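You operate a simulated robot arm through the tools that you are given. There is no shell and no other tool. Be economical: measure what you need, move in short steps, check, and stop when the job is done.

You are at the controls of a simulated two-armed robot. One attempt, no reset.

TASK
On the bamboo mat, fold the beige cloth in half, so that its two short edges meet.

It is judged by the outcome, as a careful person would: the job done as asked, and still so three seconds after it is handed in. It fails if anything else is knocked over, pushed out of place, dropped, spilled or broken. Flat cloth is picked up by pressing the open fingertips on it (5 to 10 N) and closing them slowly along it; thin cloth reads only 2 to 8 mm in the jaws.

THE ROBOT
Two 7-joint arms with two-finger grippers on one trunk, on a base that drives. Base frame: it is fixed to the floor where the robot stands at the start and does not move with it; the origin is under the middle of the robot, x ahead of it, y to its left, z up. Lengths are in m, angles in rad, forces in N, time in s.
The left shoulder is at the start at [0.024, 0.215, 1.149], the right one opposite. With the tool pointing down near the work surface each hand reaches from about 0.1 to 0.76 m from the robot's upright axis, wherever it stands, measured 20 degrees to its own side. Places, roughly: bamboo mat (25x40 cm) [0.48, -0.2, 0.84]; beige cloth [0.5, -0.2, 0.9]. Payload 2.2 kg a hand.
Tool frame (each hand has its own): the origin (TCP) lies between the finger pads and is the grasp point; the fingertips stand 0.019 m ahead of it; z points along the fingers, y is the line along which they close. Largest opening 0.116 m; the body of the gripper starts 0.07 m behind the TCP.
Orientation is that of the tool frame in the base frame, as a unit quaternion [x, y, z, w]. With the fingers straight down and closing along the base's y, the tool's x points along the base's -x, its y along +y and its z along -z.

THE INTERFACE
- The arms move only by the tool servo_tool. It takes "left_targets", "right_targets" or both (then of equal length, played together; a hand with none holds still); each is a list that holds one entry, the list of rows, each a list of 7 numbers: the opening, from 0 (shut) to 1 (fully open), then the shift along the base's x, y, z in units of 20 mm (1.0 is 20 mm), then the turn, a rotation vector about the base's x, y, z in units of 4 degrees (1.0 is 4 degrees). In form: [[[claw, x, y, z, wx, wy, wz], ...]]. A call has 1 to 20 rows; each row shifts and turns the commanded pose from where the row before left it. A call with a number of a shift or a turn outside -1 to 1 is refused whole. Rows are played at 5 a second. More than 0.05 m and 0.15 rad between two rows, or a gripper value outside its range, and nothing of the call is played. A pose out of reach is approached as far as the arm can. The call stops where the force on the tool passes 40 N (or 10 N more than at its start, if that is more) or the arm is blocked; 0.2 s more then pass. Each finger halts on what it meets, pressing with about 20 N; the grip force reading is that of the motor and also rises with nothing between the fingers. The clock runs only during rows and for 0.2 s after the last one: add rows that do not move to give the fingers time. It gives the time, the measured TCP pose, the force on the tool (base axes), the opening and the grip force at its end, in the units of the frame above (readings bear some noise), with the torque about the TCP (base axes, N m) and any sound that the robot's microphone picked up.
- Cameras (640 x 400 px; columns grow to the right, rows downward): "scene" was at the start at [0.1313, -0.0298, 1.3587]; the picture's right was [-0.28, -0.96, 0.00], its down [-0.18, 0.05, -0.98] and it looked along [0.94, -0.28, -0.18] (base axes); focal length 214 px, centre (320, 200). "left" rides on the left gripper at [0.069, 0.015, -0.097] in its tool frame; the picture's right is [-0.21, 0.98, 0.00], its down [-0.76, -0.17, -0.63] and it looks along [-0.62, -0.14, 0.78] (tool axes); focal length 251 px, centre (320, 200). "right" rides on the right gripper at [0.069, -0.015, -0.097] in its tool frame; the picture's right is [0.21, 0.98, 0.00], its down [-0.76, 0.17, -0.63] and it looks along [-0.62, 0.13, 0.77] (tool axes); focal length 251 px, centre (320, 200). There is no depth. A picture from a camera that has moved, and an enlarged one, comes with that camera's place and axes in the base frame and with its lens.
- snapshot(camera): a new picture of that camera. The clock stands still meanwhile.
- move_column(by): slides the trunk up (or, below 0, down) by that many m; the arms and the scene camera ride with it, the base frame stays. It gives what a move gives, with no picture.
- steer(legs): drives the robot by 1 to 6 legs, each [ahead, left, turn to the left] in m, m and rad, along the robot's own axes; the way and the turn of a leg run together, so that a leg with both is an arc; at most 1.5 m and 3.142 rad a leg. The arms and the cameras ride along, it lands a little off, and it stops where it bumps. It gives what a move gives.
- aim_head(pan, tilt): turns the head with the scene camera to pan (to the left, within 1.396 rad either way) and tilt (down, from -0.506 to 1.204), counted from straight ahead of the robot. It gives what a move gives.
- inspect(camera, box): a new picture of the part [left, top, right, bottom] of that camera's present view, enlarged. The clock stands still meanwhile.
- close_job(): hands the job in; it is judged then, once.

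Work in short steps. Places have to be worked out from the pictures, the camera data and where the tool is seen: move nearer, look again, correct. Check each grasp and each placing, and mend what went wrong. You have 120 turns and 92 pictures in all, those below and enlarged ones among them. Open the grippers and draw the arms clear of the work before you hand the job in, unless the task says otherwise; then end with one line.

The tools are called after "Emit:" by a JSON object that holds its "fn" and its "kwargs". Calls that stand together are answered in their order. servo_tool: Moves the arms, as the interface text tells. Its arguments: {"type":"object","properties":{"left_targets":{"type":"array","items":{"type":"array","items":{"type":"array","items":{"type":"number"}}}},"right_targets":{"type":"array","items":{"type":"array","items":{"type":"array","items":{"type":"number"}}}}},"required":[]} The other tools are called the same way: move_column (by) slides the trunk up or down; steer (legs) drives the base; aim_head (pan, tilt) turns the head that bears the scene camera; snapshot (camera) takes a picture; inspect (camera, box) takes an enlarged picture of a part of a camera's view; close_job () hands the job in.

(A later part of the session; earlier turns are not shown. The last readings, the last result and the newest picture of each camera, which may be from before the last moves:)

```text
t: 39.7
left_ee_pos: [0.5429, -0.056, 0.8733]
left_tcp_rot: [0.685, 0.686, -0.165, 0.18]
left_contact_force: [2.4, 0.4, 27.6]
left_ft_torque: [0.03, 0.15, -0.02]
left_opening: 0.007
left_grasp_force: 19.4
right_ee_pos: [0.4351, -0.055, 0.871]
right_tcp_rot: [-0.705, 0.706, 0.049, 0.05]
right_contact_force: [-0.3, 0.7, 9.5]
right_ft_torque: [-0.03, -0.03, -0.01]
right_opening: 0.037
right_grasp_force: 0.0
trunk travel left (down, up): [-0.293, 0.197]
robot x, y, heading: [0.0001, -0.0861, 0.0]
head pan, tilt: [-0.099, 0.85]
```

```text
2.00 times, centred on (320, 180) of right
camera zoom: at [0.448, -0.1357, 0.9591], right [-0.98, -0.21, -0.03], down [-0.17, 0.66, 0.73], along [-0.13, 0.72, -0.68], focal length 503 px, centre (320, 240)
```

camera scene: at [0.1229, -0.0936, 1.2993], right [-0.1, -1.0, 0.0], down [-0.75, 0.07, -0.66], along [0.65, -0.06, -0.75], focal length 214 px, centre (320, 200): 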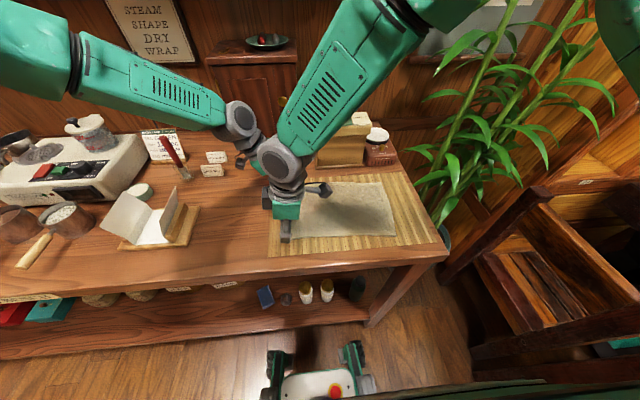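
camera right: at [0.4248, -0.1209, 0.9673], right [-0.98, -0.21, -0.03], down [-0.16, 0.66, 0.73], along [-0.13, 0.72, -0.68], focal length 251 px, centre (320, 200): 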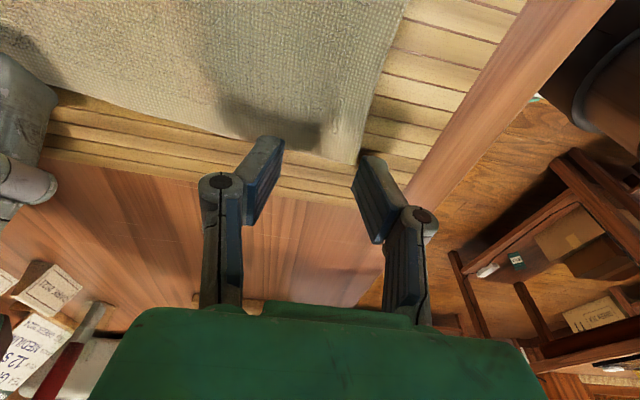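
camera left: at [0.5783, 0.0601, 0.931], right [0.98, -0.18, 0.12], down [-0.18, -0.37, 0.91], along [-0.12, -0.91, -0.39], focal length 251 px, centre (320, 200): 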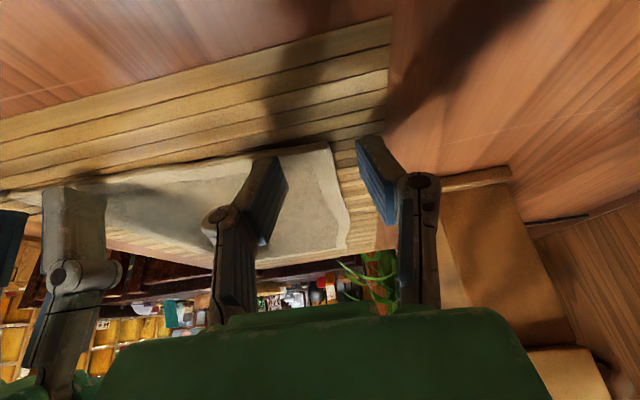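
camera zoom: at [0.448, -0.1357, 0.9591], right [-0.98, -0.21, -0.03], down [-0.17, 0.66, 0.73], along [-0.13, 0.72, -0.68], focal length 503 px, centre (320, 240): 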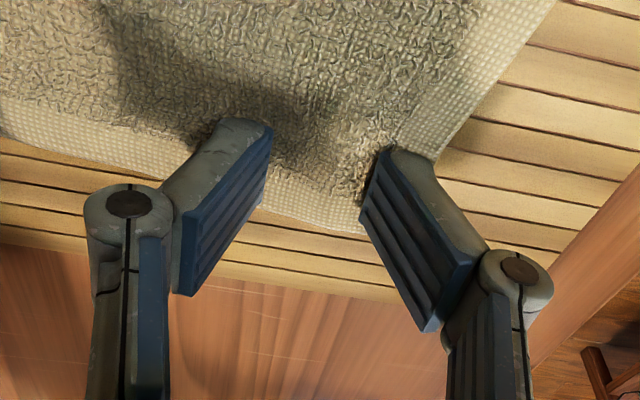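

Now both right fingertips rest on the cloth with 9.5 N. I close slowly with a slight extra downward push to keep pressing.

Emit:
{"fn": "servo_tool", "kwargs": {"right_targets": [[[0.27, 0, 0, -0.05, 0, 0, 0], [0.24, 0, 0, -0.03, 0, 0, 0], [0.21, 0, 0, -0.03, 0, 0, 0], [0.18, 0, 0, -0.03, 0, 0, 0], [0.15, 0, 0, -0.03, 0, 0, 0], [0.12, 0, 0, 0, 0, 0, 0], [0.09, 0, 0, 0, 0, 0, 0], [0.06, 0, 0, 0, 0, 0, 0], [0.03, 0, 0, 0, 0, 0, 0], [0.0, 0, 0, 0, 0, 0, 0], [0.0, 0, 0, 0, 0, 0, 0]]]}}

Emit:
{"fn": "inspect", "kwargs": {"camera": "right", "box": [160, 80, 480, 280]}}

```text
t: 41.1
left_ee_pos: [0.5426, -0.0557, 0.8745]
left_tcp_rot: [0.686, 0.686, -0.165, 0.179]
left_contact_force: [-5.2, 2.5, 14.4]
left_ft_torque: [0.05, 0.28, -0.05]
left_opening: 0.0053
left_grasp_force: 19.8
right_ee_pos: [0.4354, -0.0534, 0.8706]
right_tcp_rot: [-0.705, 0.706, 0.048, 0.053]
right_contact_force: [0.7, -1.8, 13.2]
right_ft_torque: [-0.11, -0.03, -0.03]
right_opening: 0.0155
right_grasp_force: 1.3
trunk travel left (down, up): [-0.293, 0.197]
robot x, y, heading: [0.0024, -0.0825, 0.008]
head pan, tilt: [-0.099, 0.85]
stopped in row 7 (right hand): the force on the tool passed its limit at 43 N (the readings are from after the stop); the commanded pose is now the measured one
```

```text
2.00 times, centred on (320, 180) of right
camera zoom: at [0.4488, -0.1356, 0.9581], right [-0.98, -0.21, -0.04], down [-0.17, 0.66, 0.73], along [-0.13, 0.72, -0.68], focal length 503 px, centre (320, 240)
```

zoom: 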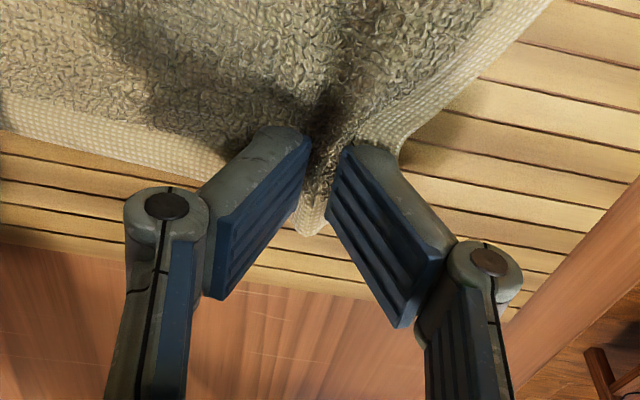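

The cloth is bunching nicely between the right fingers; the stop was just the force limit. I finish closing the right hand.

Emit:
{"fn": "servo_tool", "kwargs": {"right_targets": [[[0.11, 0, 0, 0, 0, 0, 0], [0.09, 0, 0, 0, 0, 0, 0], [0.06, 0, 0, 0, 0, 0, 0], [0.03, 0, 0, 0.05, 0, 0, 0], [0.0, 0, 0, 0.05, 0, 0, 0], [0.0, 0, 0, 0, 0, 0, 0]]]}}

Emit:
{"fn": "inspect", "kwargs": {"camera": "right", "box": [160, 80, 480, 280]}}

```text
t: 42.5
left_ee_pos: [0.5419, -0.0583, 0.8744]
left_tcp_rot: [0.686, 0.685, -0.164, 0.179]
left_contact_force: [-3.2, -3.2, 22.7]
left_ft_torque: [-0.03, 0.32, 0.05]
left_opening: 0.0057
left_grasp_force: 20.3
right_ee_pos: [0.4343, -0.0549, 0.873]
right_tcp_rot: [-0.704, 0.706, 0.049, 0.051]
right_contact_force: [4.8, 0.2, 7.1]
right_ft_torque: [-0.01, -0.05, 0.05]
right_opening: 0.0049
right_grasp_force: 19.8
trunk travel left (down, up): [-0.293, 0.197]
robot x, y, heading: [0.0009, -0.0888, 0.002]
head pan, tilt: [-0.099, 0.85]
```

```text
2.00 times, centred on (320, 180) of right
camera zoom: at [0.4479, -0.1359, 0.9596], right [-0.98, -0.21, -0.04], down [-0.17, 0.66, 0.73], along [-0.13, 0.72, -0.68], focal length 503 px, centre (320, 240)
```

zoom: 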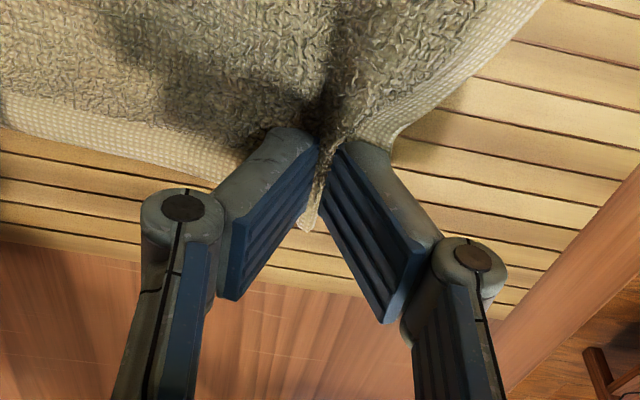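

Both corners are gripped (5.7 mm and 4.9 mm). I lift both along the first half-quarter of a fold arc centred on y≈-.178, then check the grips.

Emit:
{"fn": "servo_tool", "kwargs": {"right_targets": [[[0, 0, -0.02, 0.51, 0, 0, 0], [0, 0, -0.06, 0.51, 0, 0, 0], [0, 0, -0.1, 0.5, 0, 0, 0], [0, 0, -0.14, 0.49, 0, 0, 0], [0, 0, -0.18, 0.48, 0, 0, 0], [0, 0, -0.21, 0.46, 0, 0, 0], [0, 0, -0.25, 0.44, 0, 0, 0], [0, 0, -0.28, 0.42, 0, 0, 0], [0, 0, -0.32, 0.4, 0, 0, 0], [0, 0, -0.35, 0.37, 0, 0, 0]]], "left_targets": [[[0, 0, -0.02, 0.51, 0, 0, 0], [0, 0, -0.06, 0.51, 0, 0, 0], [0, 0, -0.1, 0.5, 0, 0, 0], [0, 0, -0.14, 0.49, 0, 0, 0], [0, 0, -0.18, 0.48, 0, 0, 0], [0, 0, -0.21, 0.46, 0, 0, 0], [0, 0, -0.25, 0.44, 0, 0, 0], [0, 0, -0.28, 0.42, 0, 0, 0], [0, 0, -0.32, 0.4, 0, 0, 0], [0, 0, -0.35, 0.37, 0, 0, 0]]]}}

Emit:
{"fn": "snapshot", "kwargs": {"camera": "scene"}}

Emit:
{"fn": "snapshot", "kwargs": {"camera": "right"}}

```text
t: 44.7
left_ee_pos: [0.5432, -0.0955, 0.9641]
left_tcp_rot: [0.685, 0.687, -0.164, 0.178]
left_contact_force: [-0.4, 0.6, -0.4]
left_ft_torque: [0.0, 0.01, -0.04]
left_opening: 0.0055
left_grasp_force: 20.2
right_ee_pos: [0.4353, -0.0937, 0.9628]
right_tcp_rot: [-0.704, 0.706, 0.049, 0.052]
right_contact_force: [0.2, -0.7, 0.4]
right_ft_torque: [0.0, 0.01, -0.01]
right_opening: 0.0045
right_grasp_force: 19.8
trunk travel left (down, up): [-0.293, 0.197]
robot x, y, heading: [0.0011, -0.0881, -0.004]
head pan, tilt: [-0.099, 0.85]
```

```text
60 pictures are left
camera scene: at [0.1226, -0.0955, 1.2993], right [-0.1, -1.0, 0.0], down [-0.75, 0.07, -0.66], along [0.65, -0.06, -0.75], focal length 214 px, centre (320, 200)
```

scene: 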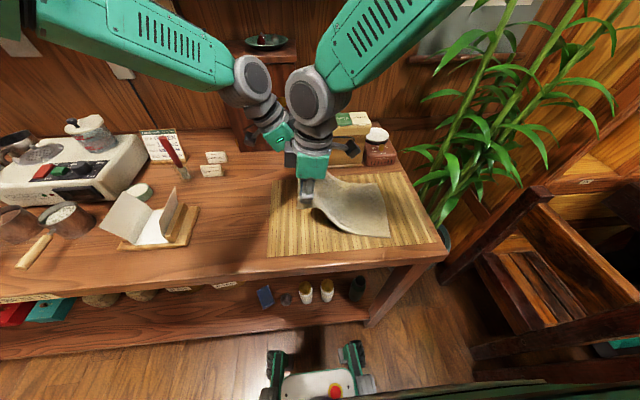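

```text
59 pictures are left
camera right: at [0.4492, -0.1749, 1.05], right [-0.98, -0.21, -0.04], down [-0.17, 0.66, 0.73], along [-0.13, 0.72, -0.68], focal length 251 px, centre (320, 200)
```

right: 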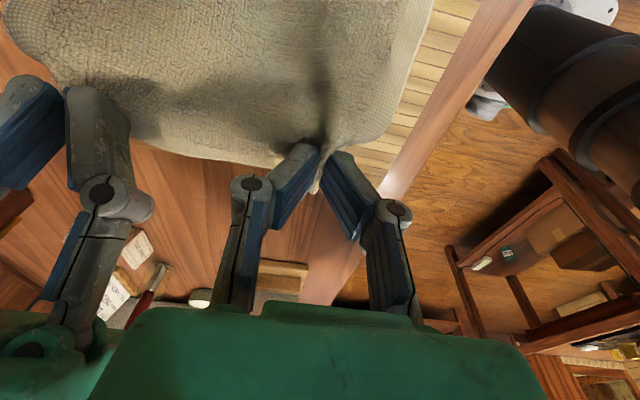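

The edge lifts cleanly. I continue the arc up to the apex.

Emit:
{"fn": "servo_tool", "kwargs": {"right_targets": [[[0, 0, -0.37, 0.35, 0, 0, 0], [0, 0, -0.4, 0.32, 0, 0, 0], [0, 0, -0.42, 0.28, 0, 0, 0], [0, 0, -0.44, 0.25, 0, 0, 0], [0, 0, -0.46, 0.21, 0, 0, 0], [0, 0, -0.48, 0.18, 0, 0, 0], [0, 0, -0.49, 0.14, 0, 0, 0], [0, 0, -0.5, 0.1, 0, 0, 0]]], "left_targets": [[[0, 0, -0.37, 0.35, 0, 0, 0], [0, 0, -0.4, 0.32, 0, 0, 0], [0, 0, -0.42, 0.28, 0, 0, 0], [0, 0, -0.44, 0.25, 0, 0, 0], [0, 0, -0.46, 0.21, 0, 0, 0], [0, 0, -0.48, 0.18, 0, 0, 0], [0, 0, -0.49, 0.14, 0, 0, 0], [0, 0, -0.5, 0.1, 0, 0, 0]]]}}

Emit:
{"fn": "snapshot", "kwargs": {"camera": "scene"}}

Emit:
{"fn": "snapshot", "kwargs": {"camera": "left"}}

```text
t: 46.5
left_ee_pos: [0.5423, -0.1685, 1.0007]
left_tcp_rot: [0.687, 0.685, -0.165, 0.178]
left_contact_force: [-0.3, -0.6, 0.5]
left_ft_torque: [0.01, 0.03, -0.01]
left_opening: 0.0055
left_grasp_force: 19.3
right_ee_pos: [0.4369, -0.1669, 1.001]
right_tcp_rot: [-0.705, 0.706, 0.05, 0.053]
right_contact_force: [-0.3, 0.1, 0.5]
right_ft_torque: [0.01, 0.03, 0.01]
right_opening: 0.0045
right_grasp_force: 20.8
trunk travel left (down, up): [-0.293, 0.197]
robot x, y, heading: [-0.0031, -0.0872, 0.004]
head pan, tilt: [-0.099, 0.85]
```

```text
58 pictures are left
camera scene: at [0.1227, -0.0972, 1.2993], right [-0.1, -1.0, 0.0], down [-0.75, 0.07, -0.66], along [0.65, -0.06, -0.75], focal length 214 px, centre (320, 200)
```

scene: 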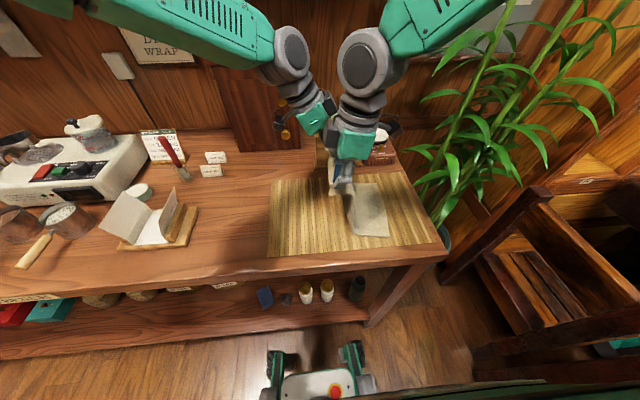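

```text
57 pictures are left
camera left: at [0.5552, -0.0606, 1.052], right [0.98, -0.18, 0.12], down [-0.18, -0.37, 0.91], along [-0.12, -0.91, -0.4], focal length 251 px, centre (320, 200)
```

left: 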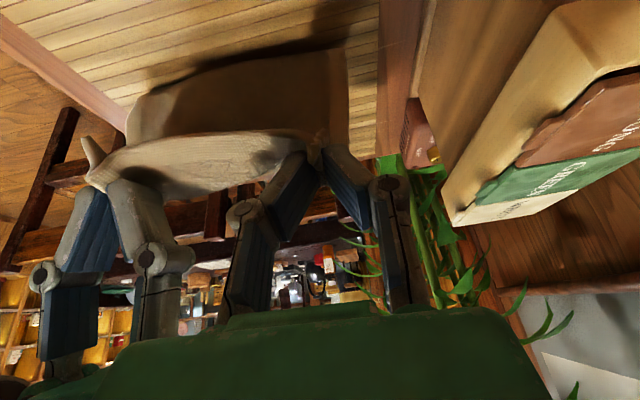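

The cloth's left half now hangs from the hands. I inspect the resting half and the right edge's location before going on.

Emit:
{"fn": "inspect", "kwargs": {"camera": "scene", "box": [260, 150, 460, 275]}}

```text
3.20 times, centred on (360, 212) of scene
camera zoom: at [0.1227, -0.0972, 1.2993], right [-0.1, -1.0, 0.0], down [-0.75, 0.07, -0.66], along [0.65, -0.06, -0.75], focal length 686 px, centre (192, 160)
```

zoom: 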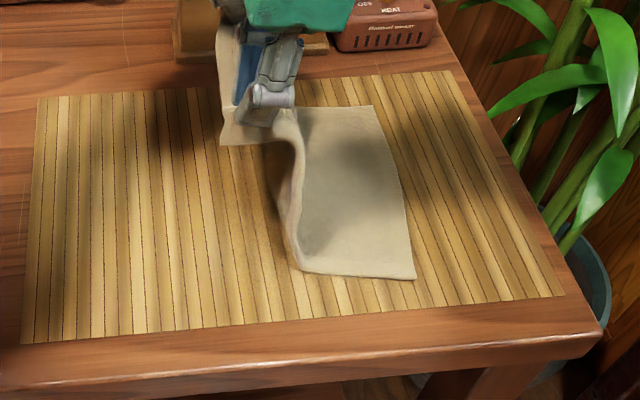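

The fixed half hasn't slid relative to the mat. I start down the other side of the arc, rotating both hands about +x so the edge turns over, with a small -x shift to match the opposite edge.

Emit:
{"fn": "servo_tool", "kwargs": {"right_targets": [[[0, -0.03, -0.5, -0.03, 0.5, 0, 0], [0, -0.03, -0.5, -0.07, 0.5, 0, 0], [0, -0.03, -0.49, -0.11, 0.5, 0, 0], [0, -0.03, -0.48, -0.15, 0.5, 0, 0], [0, -0.03, -0.46, -0.2, 0.5, 0, 0], [0, -0.03, -0.44, -0.24, 0.5, 0, 0], [0, -0.03, -0.42, -0.27, 0.5, 0, 0], [0, -0.03, -0.4, -0.31, 0.5, 0, 0], [0, -0.03, -0.36, -0.34, 0.5, 0, 0], [0, -0.03, -0.33, -0.37, 0.5, 0, 0]]], "left_targets": [[[0, -0.03, -0.5, -0.03, 0.5, 0, 0], [0, -0.03, -0.5, -0.07, 0.5, 0, 0], [0, -0.03, -0.49, -0.11, 0.5, 0, 0], [0, -0.03, -0.48, -0.15, 0.5, 0, 0], [0, -0.03, -0.46, -0.2, 0.5, 0, 0], [0, -0.03, -0.44, -0.24, 0.5, 0, 0], [0, -0.03, -0.42, -0.27, 0.5, 0, 0], [0, -0.03, -0.4, -0.31, 0.5, 0, 0], [0, -0.03, -0.36, -0.34, 0.5, 0, 0], [0, -0.03, -0.33, -0.37, 0.5, 0, 0]]]}}

Emit:
{"fn": "snapshot", "kwargs": {"camera": "scene"}}

Emit:
{"fn": "snapshot", "kwargs": {"camera": "left"}}

Emit:
{"fn": "snapshot", "kwargs": {"camera": "right"}}

```text
t: 48.7
left_ee_pos: [0.5393, -0.2572, 0.9568]
left_tcp_rot: [0.707, 0.704, -0.042, 0.054]
left_contact_force: [0.2, 0.0, -0.2]
left_ft_torque: [-0.01, 0.07, 0.01]
left_opening: 0.0052
left_grasp_force: 20.4
right_ee_pos: [0.43, -0.2545, 0.9573]
right_tcp_rot: [-0.684, 0.688, 0.172, 0.174]
right_contact_force: [0.8, -0.6, 0.4]
right_ft_torque: [0.02, 0.0, -0.02]
right_opening: 0.005
right_grasp_force: 20.0
trunk travel left (down, up): [-0.293, 0.197]
robot x, y, heading: [-0.0036, -0.0839, 0.005]
head pan, tilt: [-0.099, 0.85]
```

```text
55 pictures are left
camera scene: at [0.1237, -0.1007, 1.2992], right [-0.1, -1.0, 0.0], down [-0.75, 0.07, -0.66], along [0.65, -0.06, -0.75], focal length 214 px, centre (320, 200)
```

scene: 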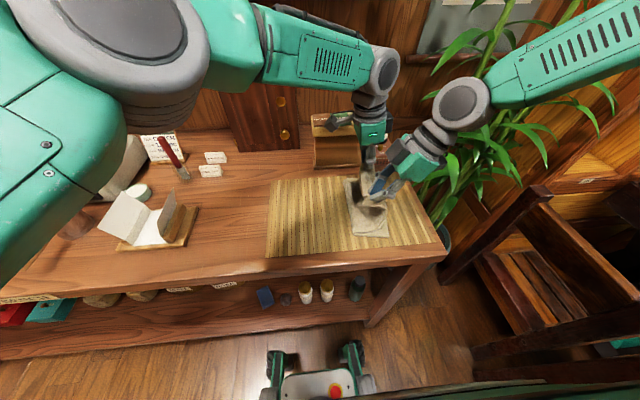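

```text
54 pictures are left
camera left: at [0.5509, -0.1752, 1.0418], right [0.98, -0.22, 0.05], down [-0.18, -0.66, 0.73], along [-0.13, -0.72, -0.69], focal length 251 px, centre (320, 200)
```

left: 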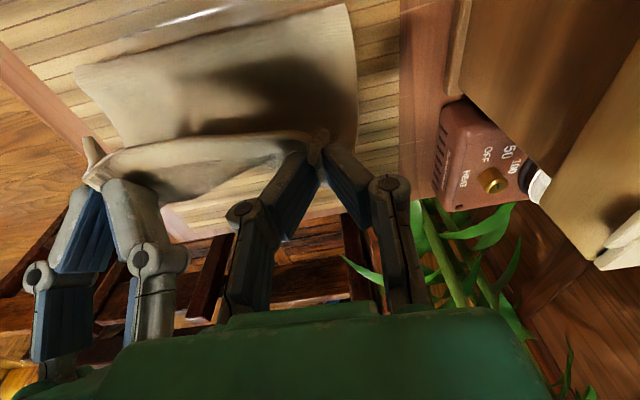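

```text
53 pictures are left
camera right: at [0.4432, -0.3603, 1.0106], right [-0.98, -0.18, -0.1], down [-0.17, 0.37, 0.92], along [-0.13, 0.91, -0.39], focal length 251 px, centre (320, 200)
```

right: 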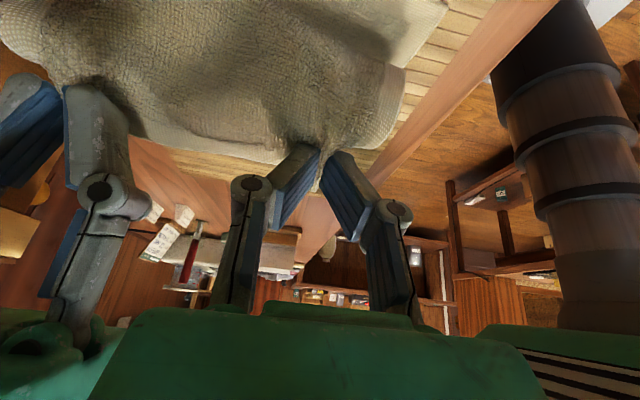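

The fold is forming well. I lower the rest of the way toward the right edge, still rotating.

Emit:
{"fn": "servo_tool", "kwargs": {"right_targets": [[[0, -0.03, -0.32, -0.38, 0.5, 0, 0], [0, -0.03, -0.3, -0.4, 0.5, 0, 0], [0, -0.03, -0.28, -0.42, 0.5, 0, 0], [0, -0.03, -0.26, -0.43, 0.5, 0, 0], [0, -0.03, -0.24, -0.44, 0.5, 0, 0], [0, -0.03, -0.22, -0.45, 0.5, 0, 0], [0, -0.03, -0.2, -0.4, 0.5, 0, 0]]], "left_targets": [[[0, -0.03, -0.32, -0.38, 0.5, 0, 0], [0, -0.03, -0.3, -0.4, 0.5, 0, 0], [0, -0.03, -0.28, -0.42, 0.5, 0, 0], [0, -0.03, -0.26, -0.43, 0.5, 0, 0], [0, -0.03, -0.24, -0.44, 0.5, 0, 0], [0, -0.03, -0.22, -0.45, 0.5, 0, 0], [0, -0.03, -0.2, -0.4, 0.5, 0, 0]]]}}

Emit:
{"fn": "inspect", "kwargs": {"camera": "scene", "box": [260, 120, 460, 275]}}

Emit:
{"fn": "snapshot", "kwargs": {"camera": "left"}}

Emit:
{"fn": "snapshot", "kwargs": {"camera": "right"}}

```text
t: 50.3
left_ee_pos: [0.5584, -0.2117, 0.8994]
left_tcp_rot: [0.707, 0.705, 0.046, -0.03]
left_contact_force: [-0.3, -1.3, -1.0]
left_ft_torque: [0.03, -0.03, 0.0]
left_opening: 0.0057
left_grasp_force: 20.0
left hand out of reach, approached as far as the arm can: row 2, 3, 4, 5, 6, 7
right_ee_pos: [0.4225, -0.2898, 0.8981]
right_tcp_rot: [-0.658, 0.661, 0.256, 0.254]
right_contact_force: [1.1, -0.3, -0.5]
right_ft_torque: [0.02, 0.03, 0.0]
right_opening: 0.0001
right_grasp_force: 19.6
trunk travel left (down, up): [-0.293, 0.197]
robot x, y, heading: [-0.0001, -0.0842, 0.005]
head pan, tilt: [-0.099, 0.85]
```

```text
2.58 times, centred on (360, 198) of scene
camera zoom: at [0.1236, -0.1016, 1.2992], right [-0.1, -1.0, 0.0], down [-0.75, 0.08, -0.66], along [0.65, -0.06, -0.75], focal length 554 px, centre (217, 206)
```

zoom: 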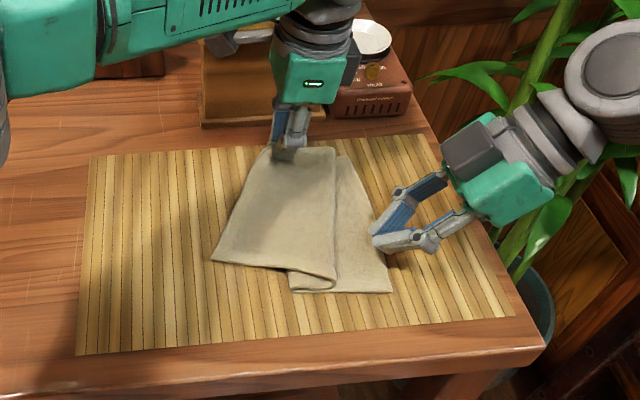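

```text
51 pictures are left
camera left: at [0.5708, -0.1542, 1.0012], right [0.98, -0.22, 0.0], down [-0.18, -0.82, 0.54], along [-0.12, -0.53, -0.84], focal length 251 px, centre (320, 200)
```

left: 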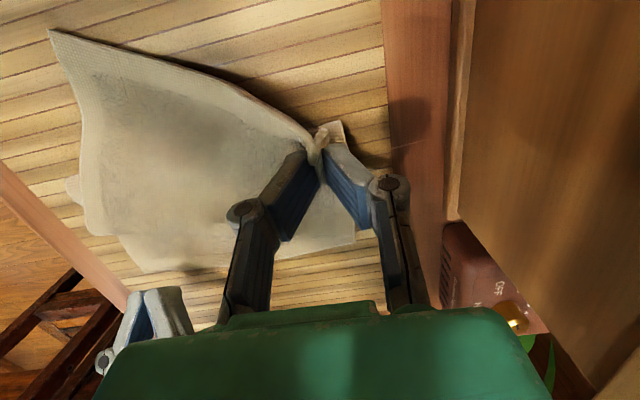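

```text
50 pictures are left
camera right: at [0.4366, -0.4059, 0.9243], right [-0.98, -0.16, -0.14], down [-0.16, 0.14, 0.98], along [-0.13, 0.98, -0.16], focal length 251 px, centre (320, 200)
```

right: 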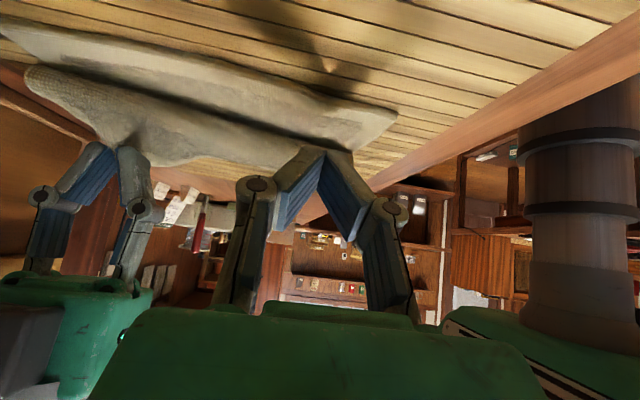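

The left arm ran out of reach and the right lost its corner; the left still holds. I'll recover: bring the left back and raise it, ease the right up, then drive the base right so both arms can reach the target, and re-grip the near corner.

Emit:
{"fn": "servo_tool", "kwargs": {"right_targets": [[[0.1, 0, 0, 0.5, -0.8, 0, 0], [0.2, 0, 0, 0.5, -0.8, 0, 0], [0.3, 0, 0, 0.5, -0.8, 0, 0], [0.3, 0, 0, 0.5, -0.8, 0, 0], [0.3, 0, 0, 0.5, -0.8, 0, 0], [0.3, 0, 0, 0.5, -0.8, 0, 0], [0.3, 0, 0, 0, -0.8, 0, 0]]], "left_targets": [[[0, 0, 0.5, 0.2, -1, 0, 0], [0, 0, 0.5, 0.2, -1, 0, 0], [0, 0, 0.5, 0.2, -1, 0, 0], [0, 0, 0.5, 0.2, -1, 0, 0], [0, 0, 0.5, 0.2, -1, 0, 0], [0, 0, 0.5, 0.2, -1, 0, 0], [0, 0, 0.5, 0.2, -1, 0, 0]]]}}

```text
t: 51.9
left_ee_pos: [0.5569, -0.1407, 0.925]
left_tcp_rot: [0.694, 0.694, -0.129, 0.143]
left_contact_force: [0.7, 0.2, -0.3]
left_ft_torque: [0.05, 0.01, -0.01]
left_opening: 0.0053
left_grasp_force: 19.8
right_ee_pos: [0.4262, -0.2882, 0.9611]
right_tcp_rot: [-0.696, 0.698, 0.12, 0.122]
right_contact_force: [0.4, -0.6, 0.4]
right_ft_torque: [-0.03, 0.0, 0.0]
right_opening: 0.035
right_grasp_force: 0.1
trunk travel left (down, up): [-0.293, 0.197]
robot x, y, heading: [0.0005, -0.0871, 0.007]
head pan, tilt: [-0.099, 0.85]
```

The left follows well. I pre-shift both hands +y and then drive the base 0.1 m right.

Emit:
{"fn": "servo_tool", "kwargs": {"right_targets": [[[0.3, 0, 0.6, 0, 0, 0, 0], [0.3, 0, 0.6, 0, 0, 0, 0], [0.3, 0, 0.6, 0, 0, 0, 0], [0.3, 0, 0.6, 0, 0, 0, 0], [0.3, 0, 0.6, 0, 0, 0, 0]]], "left_targets": [[[0, 0, 0.6, 0.1, 0, 0, 0], [0, 0, 0.6, 0.1, 0, 0, 0], [0, 0, 0.6, 0.1, 0, 0, 0], [0, 0, 0.6, 0, 0, 0, 0], [0, 0, 0.6, 0, 0, 0, 0]]]}}

Emit:
{"fn": "steer", "kwargs": {"legs": [[0, -0.11, 0]]}}

Emit:
{"fn": "servo_tool", "kwargs": {"left_targets": [[[0, 0, 0.5, 0, 0, 0, 0], [0, 0, 0.5, 0, 0, 0, 0], [0, 0, 0.5, 0, 0, 0, 0], [0, 0, 0, 0, 0, 0, 0], [0, 0, 0, 0, 0, 0, 0]]]}}

Emit:
{"fn": "snapshot", "kwargs": {"camera": "scene"}}

Emit:
{"fn": "snapshot", "kwargs": {"camera": "right"}}

```text
t: 53.1
left_ee_pos: [0.5556, -0.0846, 0.9302]
left_tcp_rot: [0.693, 0.694, -0.129, 0.142]
left_contact_force: [0.5, -0.2, 1.0]
left_ft_torque: [0.02, -0.01, -0.01]
left_opening: 0.0054
left_grasp_force: 19.7
right_ee_pos: [0.4259, -0.2282, 0.9599]
right_tcp_rot: [-0.696, 0.698, 0.12, 0.122]
right_contact_force: [-0.6, 0.2, 0.8]
right_ft_torque: [0.03, -0.03, 0.0]
right_opening: 0.035
right_grasp_force: 0.0
trunk travel left (down, up): [-0.293, 0.197]
robot x, y, heading: [0.0018, -0.087, 0.005]
head pan, tilt: [-0.099, 0.85]
```

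```text
t: 54.3
left_ee_pos: [0.5578, -0.1471, 0.928]
left_tcp_rot: [0.691, 0.692, -0.142, 0.153]
left_contact_force: [1.3, 3.1, -0.2]
left_ft_torque: [-0.23, 0.06, -0.06]
left_opening: 0.0053
left_grasp_force: 20.4
right_ee_pos: [0.428, -0.294, 0.9643]
right_tcp_rot: [-0.698, 0.7, 0.107, 0.109]
right_contact_force: [0.7, 1.2, 0.9]
right_ft_torque: [-0.13, 0.02, 0.0]
right_opening: 0.0351
right_grasp_force: 0.1
trunk travel left (down, up): [-0.293, 0.197]
robot x, y, heading: [0.0036, -0.1865, -0.003]
head pan, tilt: [-0.099, 0.85]
```

```text
t: 55.7
left_ee_pos: [0.5503, -0.1747, 0.9349]
left_tcp_rot: [0.698, 0.692, -0.122, 0.14]
left_contact_force: [0.0, -0.5, 0.3]
left_ft_torque: [0.06, -0.02, 0.02]
left_opening: 0.0054
left_grasp_force: 20.3
right_ee_pos: [0.4188, -0.3509, 0.9602]
right_tcp_rot: [-0.692, 0.699, 0.123, 0.13]
right_contact_force: [-0.6, -0.1, 0.3]
right_ft_torque: [0.02, 0.0, 0.0]
right_opening: 0.035
right_grasp_force: 0.1
trunk travel left (down, up): [-0.293, 0.197]
robot x, y, heading: [-0.0004, -0.1942, -0.006]
head pan, tilt: [-0.099, 0.85]
stopped in row 5 (left hand): the arm was blocked; the commanded pose is now the measured one
```

```text
49 pictures are left
camera scene: at [0.1231, -0.2289, 1.2989], right [-0.1, -0.99, -0.02], down [-0.75, 0.09, -0.66], along [0.65, -0.05, -0.76], focal length 214 px, centre (320, 200)
```

scene: 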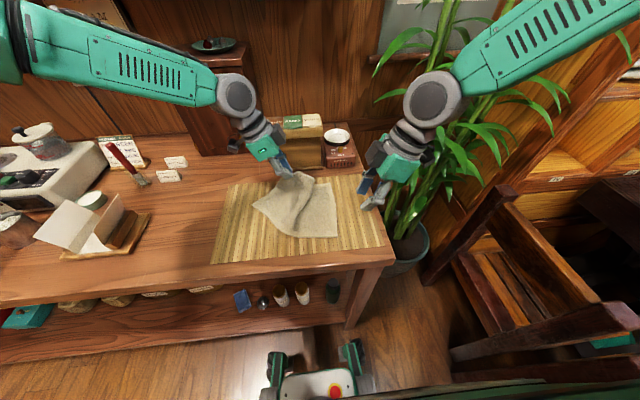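

```text
48 pictures are left
camera right: at [0.4306, -0.4491, 1.0283], right [-0.98, -0.19, -0.09], down [-0.17, 0.49, 0.86], along [-0.12, 0.85, -0.51], focal length 251 px, centre (320, 200)
```

right: 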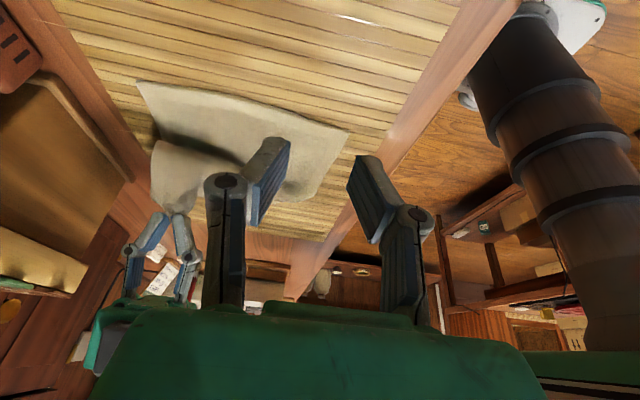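

Base is shifted now. I zoom on the cloth to locate the loose near corner.

Emit:
{"fn": "inspect", "kwargs": {"camera": "scene", "box": [200, 140, 400, 265]}}

Emit:
{"fn": "snapshot", "kwargs": {"camera": "left"}}

```text
3.20 times, centred on (300, 202) of scene
camera zoom: at [0.1231, -0.2289, 1.2989], right [-0.1, -0.99, -0.02], down [-0.75, 0.09, -0.66], along [0.65, -0.05, -0.76], focal length 686 px, centre (384, 192)
```

zoom: 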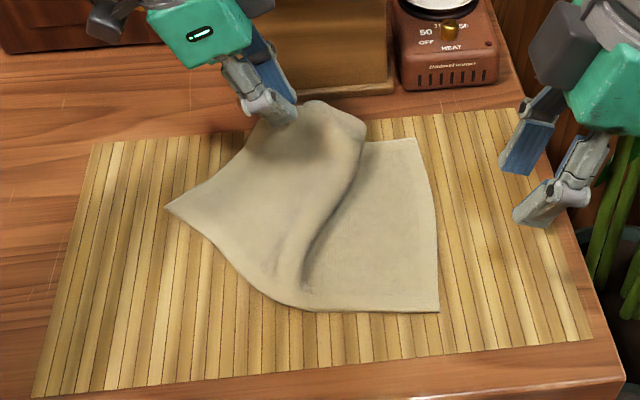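

```text
46 pictures are left
camera left: at [0.5623, -0.0759, 0.9983], right [0.97, -0.2, 0.1], down [-0.19, -0.47, 0.86], along [-0.13, -0.86, -0.5], focal length 251 px, centre (320, 200)
```

left: 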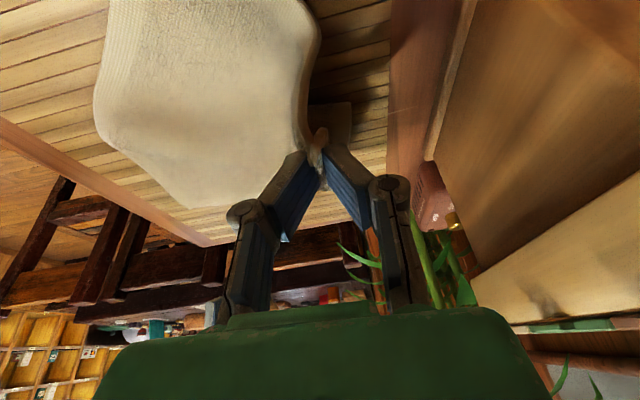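

The leftmost point is the loose corner B (~(.51,-.07)), awkward for the right hand beside the left. I'll go sequentially: move the right hand aside, then carry the far corner D with the left over to C while turning it over.

Emit:
{"fn": "servo_tool", "kwargs": {"right_targets": [[[0.3, -0.6, 0, 0.4, 0, 0, 0], [0.3, -0.6, 0, 0.4, 0, 0, 0], [0.3, -0.6, 0, 0.4, 0, 0, 0], [0.3, -0.6, 0, 0.4, 0, 0, 0], [0.3, -0.6, 0, 0, 0, 0, 0], [0.3, -0.6, 0, 0, 0, 0, 0], [0.3, -0.6, 0, 0, 0, 0, 0], [0.3, -0.6, 0, 0, 0, 0, 0]]], "left_targets": [[[0, 0, 0, 0.4, 0.8, 0, 0], [0, 0, -0.2, 0.4, 0.8, 0, 0], [0, 0, -0.4, 0.2, 0.8, 0, 0], [0, 0, -0.4, 0.1, 0.8, 0, 0], [0, 0, -0.5, 0, 0.8, 0, 0], [0, 0, -0.5, 0, 0.8, 0, 0], [0, 0, -0.5, -0.1, 0.8, 0, 0], [0, 0, -0.5, -0.1, 0.8, 0, 0]]]}}

Emit:
{"fn": "snapshot", "kwargs": {"camera": "scene"}}

```text
t: 57.5
left_ee_pos: [0.5511, -0.2178, 0.9524]
left_tcp_rot: [0.711, 0.703, 0.03, -0.015]
left_contact_force: [0.1, 0.0, 0.1]
left_ft_torque: [-0.03, 0.01, -0.01]
left_opening: 0.0055
left_grasp_force: 20.1
right_ee_pos: [0.3206, -0.332, 0.9942]
right_tcp_rot: [-0.695, 0.699, 0.117, 0.126]
right_contact_force: [-0.1, 0.1, 0.1]
right_ft_torque: [0.01, 0.01, 0.02]
right_opening: 0.0349
right_grasp_force: 0.1
trunk travel left (down, up): [-0.293, 0.197]
robot x, y, heading: [0.0001, -0.1898, 0.001]
head pan, tilt: [-0.099, 0.85]
```

```text
45 pictures are left
camera scene: at [0.1231, -0.2108, 1.2993], right [-0.1, -0.99, -0.01], down [-0.75, 0.08, -0.66], along [0.65, -0.06, -0.75], focal length 214 px, centre (320, 200)
```

scene: 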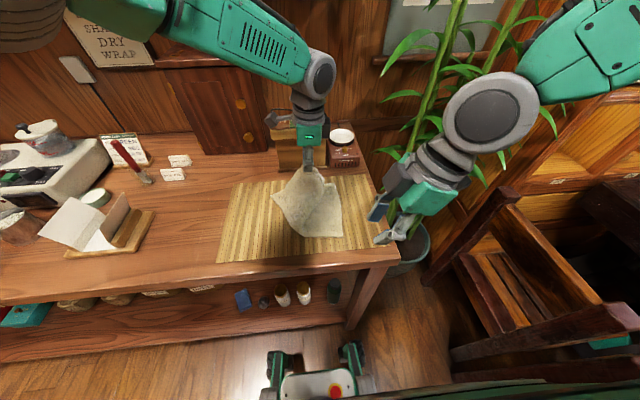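

Going well; I continue the left down toward C with further turning.

Emit:
{"fn": "servo_tool", "kwargs": {"left_targets": [[[0, -0.05, -0.45, -0.15, 0.6, 0, 0], [0, -0.05, -0.45, -0.2, 0.6, 0, 0], [0, -0.05, -0.45, -0.25, 0.6, 0, 0], [0, -0.05, -0.45, -0.3, 0.6, 0, 0], [0, -0.05, -0.45, -0.3, 0.6, 0, 0], [0, -0.05, -0.45, -0.35, 0.6, 0, 0], [0, -0.05, -0.4, -0.35, 0.6, 0, 0], [0, -0.05, -0.4, -0.35, 0.6, 0, 0]]]}}

Emit:
{"fn": "inspect", "kwargs": {"camera": "scene", "box": [200, 140, 400, 265]}}

Emit:
{"fn": "snapshot", "kwargs": {"camera": "left"}}

```text
t: 59.3
left_ee_pos: [0.5363, -0.2433, 0.8952]
left_tcp_rot: [0.698, 0.689, 0.143, -0.128]
left_contact_force: [1.7, 2.1, 0.9]
left_ft_torque: [-0.15, 0.09, 0.06]
left_opening: 0.0054
left_grasp_force: 19.4
left hand out of reach, approached as far as the arm can: row 7, 8
right_ee_pos: [0.3233, -0.3161, 0.9957]
right_tcp_rot: [-0.696, 0.699, 0.112, 0.122]
right_contact_force: [0.8, 1.0, 0.4]
right_ft_torque: [-0.03, 0.02, -0.05]
right_opening: 0.0348
right_grasp_force: 0.1
trunk travel left (down, up): [-0.293, 0.197]
robot x, y, heading: [0.0036, -0.184, 0.002]
head pan, tilt: [-0.099, 0.85]
```

```text
3.20 times, centred on (300, 202) of scene
camera zoom: at [0.124, -0.1876, 1.2994], right [-0.1, -0.99, 0.01], down [-0.75, 0.07, -0.66], along [0.65, -0.07, -0.75], focal length 686 px, centre (384, 192)
```

zoom: 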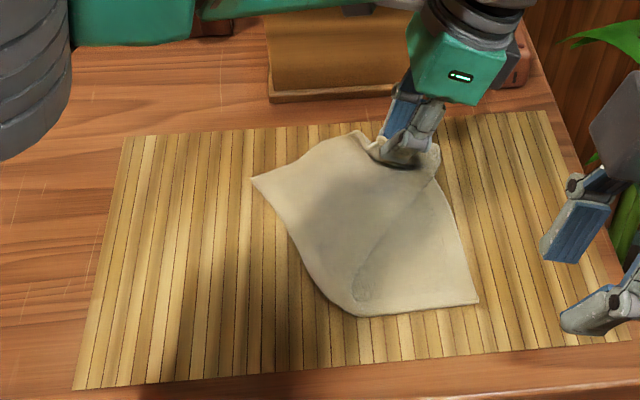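

```text
43 pictures are left
camera left: at [0.5489, -0.2159, 1.0087], right [0.97, -0.21, -0.06], down [-0.19, -0.94, 0.3], along [-0.12, -0.28, -0.95], focal length 251 px, centre (320, 200)
```

left: 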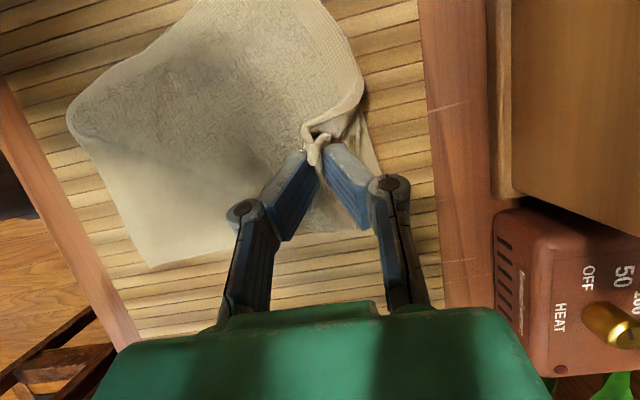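

The left is at its reach limit, about 4–5 cm short of the right edge (≈ y -.29). I drive the base another 6 cm right, which carries the corner along, then check.

Emit:
{"fn": "steer", "kwargs": {"legs": [[0, -0.06, 0]]}}

Emit:
{"fn": "servo_tool", "kwargs": {"left_targets": [[[0, 0, 0, 0, 0, 0, 0], [0, 0, 0, 0, 0, 0, 0], [0, 0, 0, 0, 0, 0, 0], [0, 0, 0, 0, 0, 0, 0], [0, 0, 0, 0, 0, 0, 0]]]}}

Emit:
{"fn": "snapshot", "kwargs": {"camera": "left"}}

```text
t: 60.7
left_ee_pos: [0.5208, -0.3621, 0.9054]
left_tcp_rot: [0.682, 0.7, 0.164, -0.135]
left_contact_force: [-2.3, -4.1, -1.2]
left_ft_torque: [0.37, -0.2, -0.06]
left_opening: 0.0055
left_grasp_force: 19.7
right_ee_pos: [0.2937, -0.4385, 0.9942]
right_tcp_rot: [-0.69, 0.697, 0.13, 0.143]
right_contact_force: [0.2, -1.3, -1.2]
right_ft_torque: [0.17, -0.06, -0.01]
right_opening: 0.0345
right_grasp_force: 0.1
trunk travel left (down, up): [-0.293, 0.197]
robot x, y, heading: [-0.005, -0.26, -0.005]
head pan, tilt: [-0.099, 0.85]
stopped in leg 1: the robot was blocked; the commanded pose is now the measured one
```

```text
t: 61.2
left_ee_pos: [0.5276, -0.2348, 0.9169]
left_tcp_rot: [0.683, 0.713, 0.123, -0.097]
left_contact_force: [-0.4, 2.7, 0.8]
left_ft_torque: [-0.26, 0.14, 0.02]
left_opening: 0.0053
left_grasp_force: 19.9
right_ee_pos: [0.2911, -0.3076, 1.0075]
right_tcp_rot: [0.703, -0.698, -0.089, -0.102]
right_contact_force: [0.8, 1.4, 1.4]
right_ft_torque: [-0.2, 0.02, 0.03]
right_opening: 0.0347
right_grasp_force: 0.0
trunk travel left (down, up): [-0.293, 0.197]
robot x, y, heading: [-0.0046, -0.2369, -0.007]
head pan, tilt: [-0.099, 0.85]
stopped in row 2 (left hand): the arm was blocked; the commanded pose is now the measured one
```

```text
42 pictures are left
camera left: at [0.5351, -0.199, 1.0291], right [0.99, -0.17, -0.02], down [-0.15, -0.92, 0.36], along [-0.08, -0.35, -0.93], focal length 251 px, centre (320, 200)
```

left: 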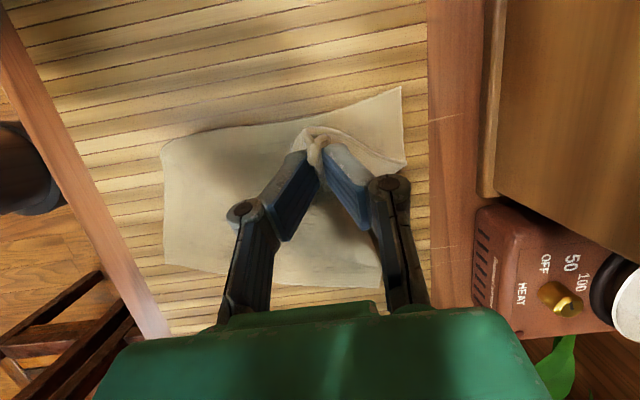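

The base bumped something; I look at the whole scene right away.

Emit:
{"fn": "snapshot", "kwargs": {"camera": "scene"}}

Emit:
{"fn": "snapshot", "kwargs": {"camera": "right"}}

```text
41 pictures are left
camera scene: at [0.114, -0.1931, 1.2986], right [-0.1, -0.99, 0.04], down [-0.75, 0.05, -0.66], along [0.65, -0.1, -0.75], focal length 214 px, centre (320, 200)
```

scene: 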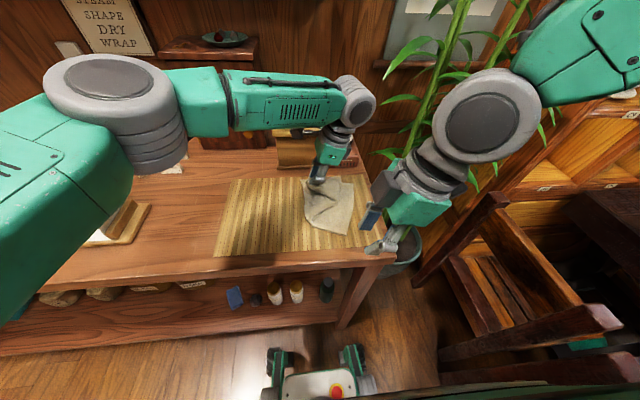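

```text
40 pictures are left
camera right: at [0.304, -0.3987, 1.0832], right [-0.97, -0.21, -0.08], down [-0.18, 0.56, 0.81], along [-0.12, 0.8, -0.58], focal length 251 px, centre (320, 200)
```

right: 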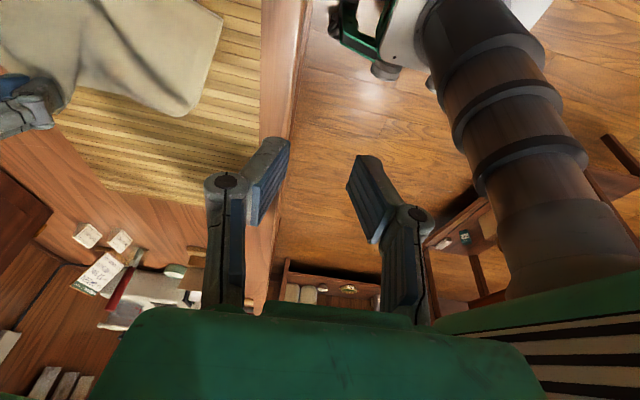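

The trunk was rocking after the stop. I let everything settle with idle rows and read again.

Emit:
{"fn": "servo_tool", "kwargs": {"right_targets": [[[0.3, 0, 0, 0, 0, 0, 0], [0.3, 0, 0, 0, 0, 0, 0], [0.3, 0, 0, 0, 0, 0, 0], [0.3, 0, 0, 0, 0, 0, 0], [0.3, 0, 0, 0, 0, 0, 0], [0.3, 0, 0, 0, 0, 0, 0], [0.3, 0, 0, 0, 0, 0, 0], [0.3, 0, 0, 0, 0, 0, 0], [0.3, 0, 0, 0, 0, 0, 0], [0.3, 0, 0, 0, 0, 0, 0]]]}}

Emit:
{"fn": "snapshot", "kwargs": {"camera": "scene"}}

```text
t: 63.6
left_ee_pos: [0.523, -0.2734, 0.9204]
left_tcp_rot: [0.683, 0.711, 0.132, -0.102]
left_contact_force: [-0.3, 1.1, 0.4]
left_ft_torque: [-0.14, 0.1, -0.01]
left_opening: 0.0054
left_grasp_force: 20.2
right_ee_pos: [0.286, -0.3432, 1.0074]
right_tcp_rot: [-0.698, 0.7, 0.098, 0.112]
right_contact_force: [0.4, 1.2, 0.3]
right_ft_torque: [-0.1, 0.02, -0.02]
right_opening: 0.0348
right_grasp_force: 0.0
trunk travel left (down, up): [-0.293, 0.197]
robot x, y, heading: [-0.0051, -0.2501, 0.001]
head pan, tilt: [-0.099, 0.85]
stopped in row 10 (right hand): the arm was blocked; the commanded pose is now the measured one
```

```text
39 pictures are left
camera scene: at [0.113, -0.2651, 1.2993], right [-0.1, -0.99, 0.0], down [-0.75, 0.08, -0.66], along [0.65, -0.07, -0.75], focal length 214 px, centre (320, 200)
```

scene: 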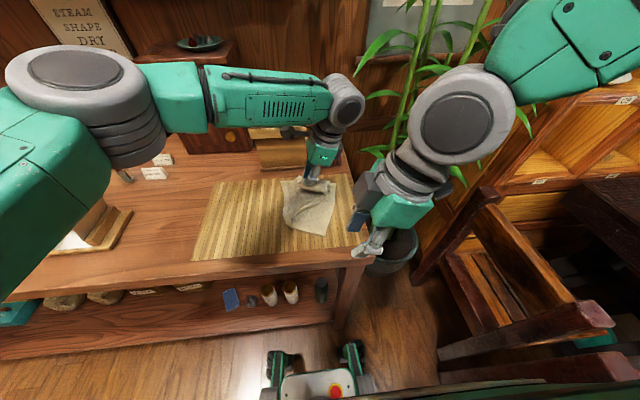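

Settled, nothing displaced. The left hand is at (.523,-.273,.92), near the target; I zoom on the cloth.

Emit:
{"fn": "inspect", "kwargs": {"camera": "scene", "box": [190, 140, 390, 265]}}

Emit:
{"fn": "snapshot", "kwargs": {"camera": "left"}}

```text
3.20 times, centred on (290, 202) of scene
camera zoom: at [0.113, -0.2651, 1.2993], right [-0.1, -0.99, 0.0], down [-0.75, 0.08, -0.66], along [0.65, -0.07, -0.75], focal length 686 px, centre (416, 192)
```

zoom: 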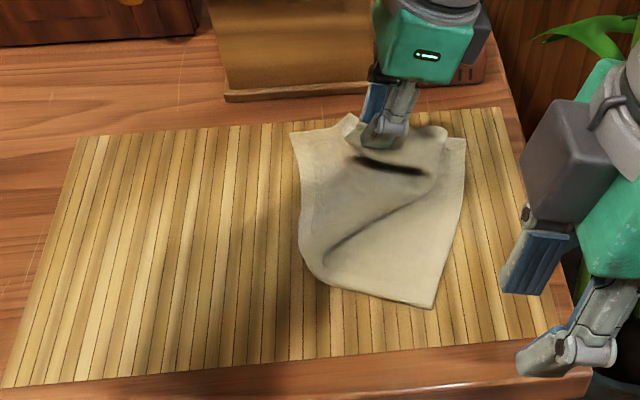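

```text
37 pictures are left
camera left: at [0.5295, -0.2397, 1.0322], right [0.98, -0.17, -0.02], down [-0.16, -0.93, 0.34], along [-0.08, -0.33, -0.94], focal length 251 px, centre (320, 200)
```

left: 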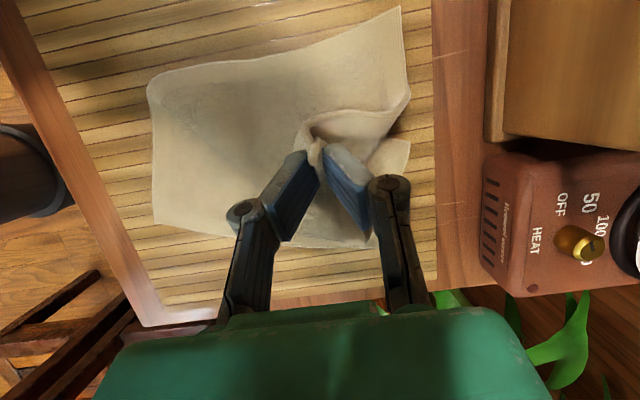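

The cloth got twisted: corner B ended up near (.58,-.19) and the crease is diagonal. Better to unfold and redo it: from the new base position both arms should reach all the way. I carry D back to its home side and lower it.

Emit:
{"fn": "servo_tool", "kwargs": {"left_targets": [[[0, 0.1, 0.4, 0.6, -0.8, 0, 0], [0, 0.15, 0.7, 0.6, -0.8, 0, 0], [0, 0.15, 1, 0.4, -0.8, 0, 0], [0, 0.15, 1, 0, -0.8, 0, 0], [0, 0.15, 1, 0, -0.8, 0, 0], [0, 0.15, 1, 0, -0.8, 0, 0], [0, 0.15, 1, -0.3, -0.8, 0, 0], [0, 0.15, 1, -0.4, -0.8, 0, 0], [0, 0.15, 1, -0.5, -0.8, 0, 0], [0, 0.15, 1, -0.5, -0.8, 0, 0], [0, 0.15, 1, -0.5, -0.8, 0, 0], [0, 0.15, 1, -0.4, -0.8, 0, 0]]]}}

Emit:
{"fn": "inspect", "kwargs": {"camera": "scene", "box": [160, 120, 400, 270]}}

```text
t: 66.4
left_ee_pos: [0.5532, -0.0308, 0.8921]
left_tcp_rot: [0.676, 0.715, -0.115, 0.136]
left_contact_force: [-0.5, 0.9, -0.1]
left_ft_torque: [-0.12, -0.01, -0.05]
left_opening: 0.0054
left_grasp_force: 20.4
right_ee_pos: [0.2853, -0.3186, 1.0073]
right_tcp_rot: [0.702, -0.699, -0.088, -0.106]
right_contact_force: [-0.2, 0.8, -0.3]
right_ft_torque: [-0.06, 0.02, 0.03]
right_opening: 0.0347
right_grasp_force: 0.1
trunk travel left (down, up): [-0.293, 0.197]
robot x, y, heading: [-0.0089, -0.2432, -0.003]
head pan, tilt: [-0.099, 0.85]
stopped in row 12 (left hand): the arm was blocked; the commanded pose is now the measured one
```

```text
2.67 times, centred on (280, 195) of scene
camera zoom: at [0.1131, -0.218, 1.299], right [-0.1, -0.99, 0.03], down [-0.75, 0.06, -0.66], along [0.65, -0.09, -0.75], focal length 572 px, centre (427, 213)
```

zoom: 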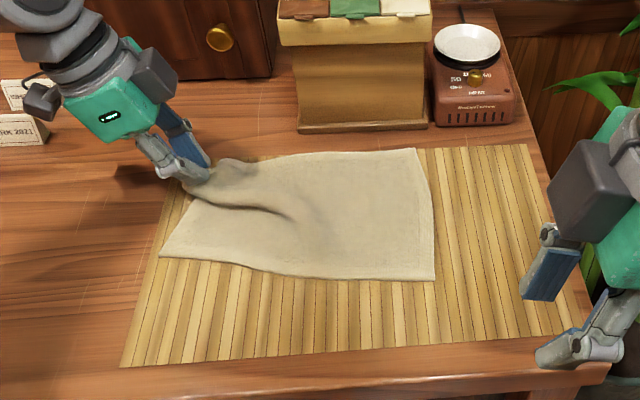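

Unfolded almost perfectly. I set D down, release it, and raise the left hand clear so the cloth relaxes.

Emit:
{"fn": "servo_tool", "kwargs": {"left_targets": [[[0, 0, -0.2, -0.4, 0, 0, 0], [0, 0, 0, -0.4, 0, 0, 0], [0.1, 0, 0, 0, 0, 0, 0], [0.25, 0, 0, 0, 0, 0, 0], [0.4, 0, 0, 0, 0, 0, 0], [0.4, 0, 0, 0.8, 0, 0, 0], [0.4, 0, 0.3, 1, 0, 0, 0], [0.4, 0, 0.3, 1, 0, 0, 0], [0.4, 0, 0, 1, 0, 0, 0]]]}}

Emit:
{"fn": "steer", "kwargs": {"legs": [[0, 0.06, 0]]}}

Emit:
{"fn": "servo_tool", "kwargs": {"left_targets": [[[0.4, 0, 0, 0, 0, 0, 0], [0.4, 0, 0, 0, 0, 0, 0], [0.4, 0, 0, 0, 0, 0, 0], [0.4, 0, 0, 0, 0, 0, 0], [0.4, 0, 0, 0, 0, 0, 0], [0.4, 0, 0, 0, 0, 0, 0], [0.4, 0, 0, 0, 0, 0, 0], [0.4, 0, 0, 0, 0, 0, 0], [0.4, 0, 0, 0, 0, 0, 0], [0.4, 0, 0, 0, 0, 0, 0], [0.4, 0, 0, 0, 0, 0, 0], [0.4, 0, 0, 0, 0, 0, 0], [0.4, 0, 0, 0, 0, 0, 0], [0.4, 0, 0, 0, 0, 0, 0], [0.4, 0, 0, 0, 0, 0, 0]]]}}

Emit:
{"fn": "inspect", "kwargs": {"camera": "scene", "box": [160, 120, 440, 295]}}

```text
t: 68.6
left_ee_pos: [0.5513, -0.0655, 0.9611]
left_tcp_rot: [0.682, 0.714, -0.101, 0.125]
left_contact_force: [-0.3, 0.6, 0.3]
left_ft_torque: [0.0, -0.01, 0.0]
left_opening: 0.0464
left_grasp_force: 0.0
right_ee_pos: [0.2811, -0.3618, 1.0078]
right_tcp_rot: [-0.697, 0.7, 0.102, 0.119]
right_contact_force: [0.9, 0.1, -0.7]
right_ft_torque: [0.05, -0.04, -0.02]
right_opening: 0.0346
right_grasp_force: 0.0
trunk travel left (down, up): [-0.293, 0.197]
robot x, y, heading: [-0.0087, -0.2539, -0.001]
head pan, tilt: [-0.099, 0.85]
stopped in row 9 (left hand): the arm was blocked; the commanded pose is now the measured one
```

```text
t: 69.6
left_ee_pos: [0.5528, -0.0195, 0.9639]
left_tcp_rot: [0.684, 0.713, -0.097, 0.123]
left_contact_force: [0.4, -1.7, 0.1]
left_ft_torque: [0.11, -0.02, 0.02]
left_opening: 0.0466
left_grasp_force: 0.0
right_ee_pos: [0.2826, -0.3151, 1.0054]
right_tcp_rot: [-0.695, 0.7, 0.105, 0.122]
right_contact_force: [-0.2, -0.5, -0.2]
right_ft_torque: [0.01, 0.0, 0.0]
right_opening: 0.0348
right_grasp_force: 0.1
trunk travel left (down, up): [-0.293, 0.197]
robot x, y, heading: [-0.0035, -0.2025, -0.001]
head pan, tilt: [-0.099, 0.85]
```

```text
t: 72.8
left_ee_pos: [0.5504, -0.002, 0.9603]
left_tcp_rot: [0.683, 0.712, -0.102, 0.129]
left_contact_force: [-0.1, 0.0, -0.8]
left_ft_torque: [-0.01, 0.0, -0.02]
left_opening: 0.0461
left_grasp_force: 0.1
right_ee_pos: [0.2793, -0.2977, 1.0099]
right_tcp_rot: [-0.696, 0.701, 0.097, 0.117]
right_contact_force: [0.2, 0.4, -0.1]
right_ft_torque: [0.0, 0.0, 0.0]
right_opening: 0.0345
right_grasp_force: 0.2
trunk travel left (down, up): [-0.293, 0.197]
robot x, y, heading: [-0.006, -0.1986, -0.003]
head pan, tilt: [-0.099, 0.85]
```

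```text
2.29 times, centred on (300, 208) of scene
camera zoom: at [0.1135, -0.1965, 1.2994], right [-0.1, -0.99, 0.01], down [-0.75, 0.07, -0.66], along [0.65, -0.07, -0.75], focal length 490 px, centre (366, 183)
```

zoom: 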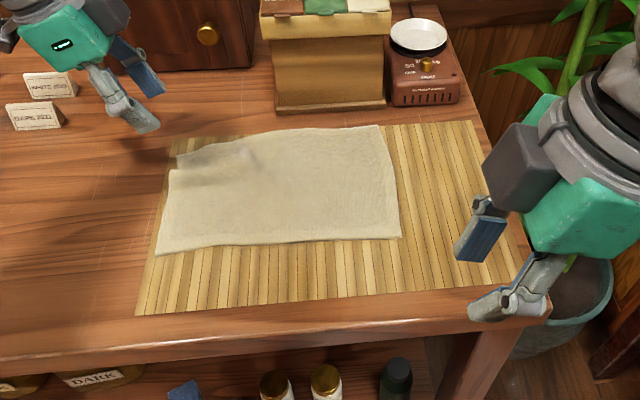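

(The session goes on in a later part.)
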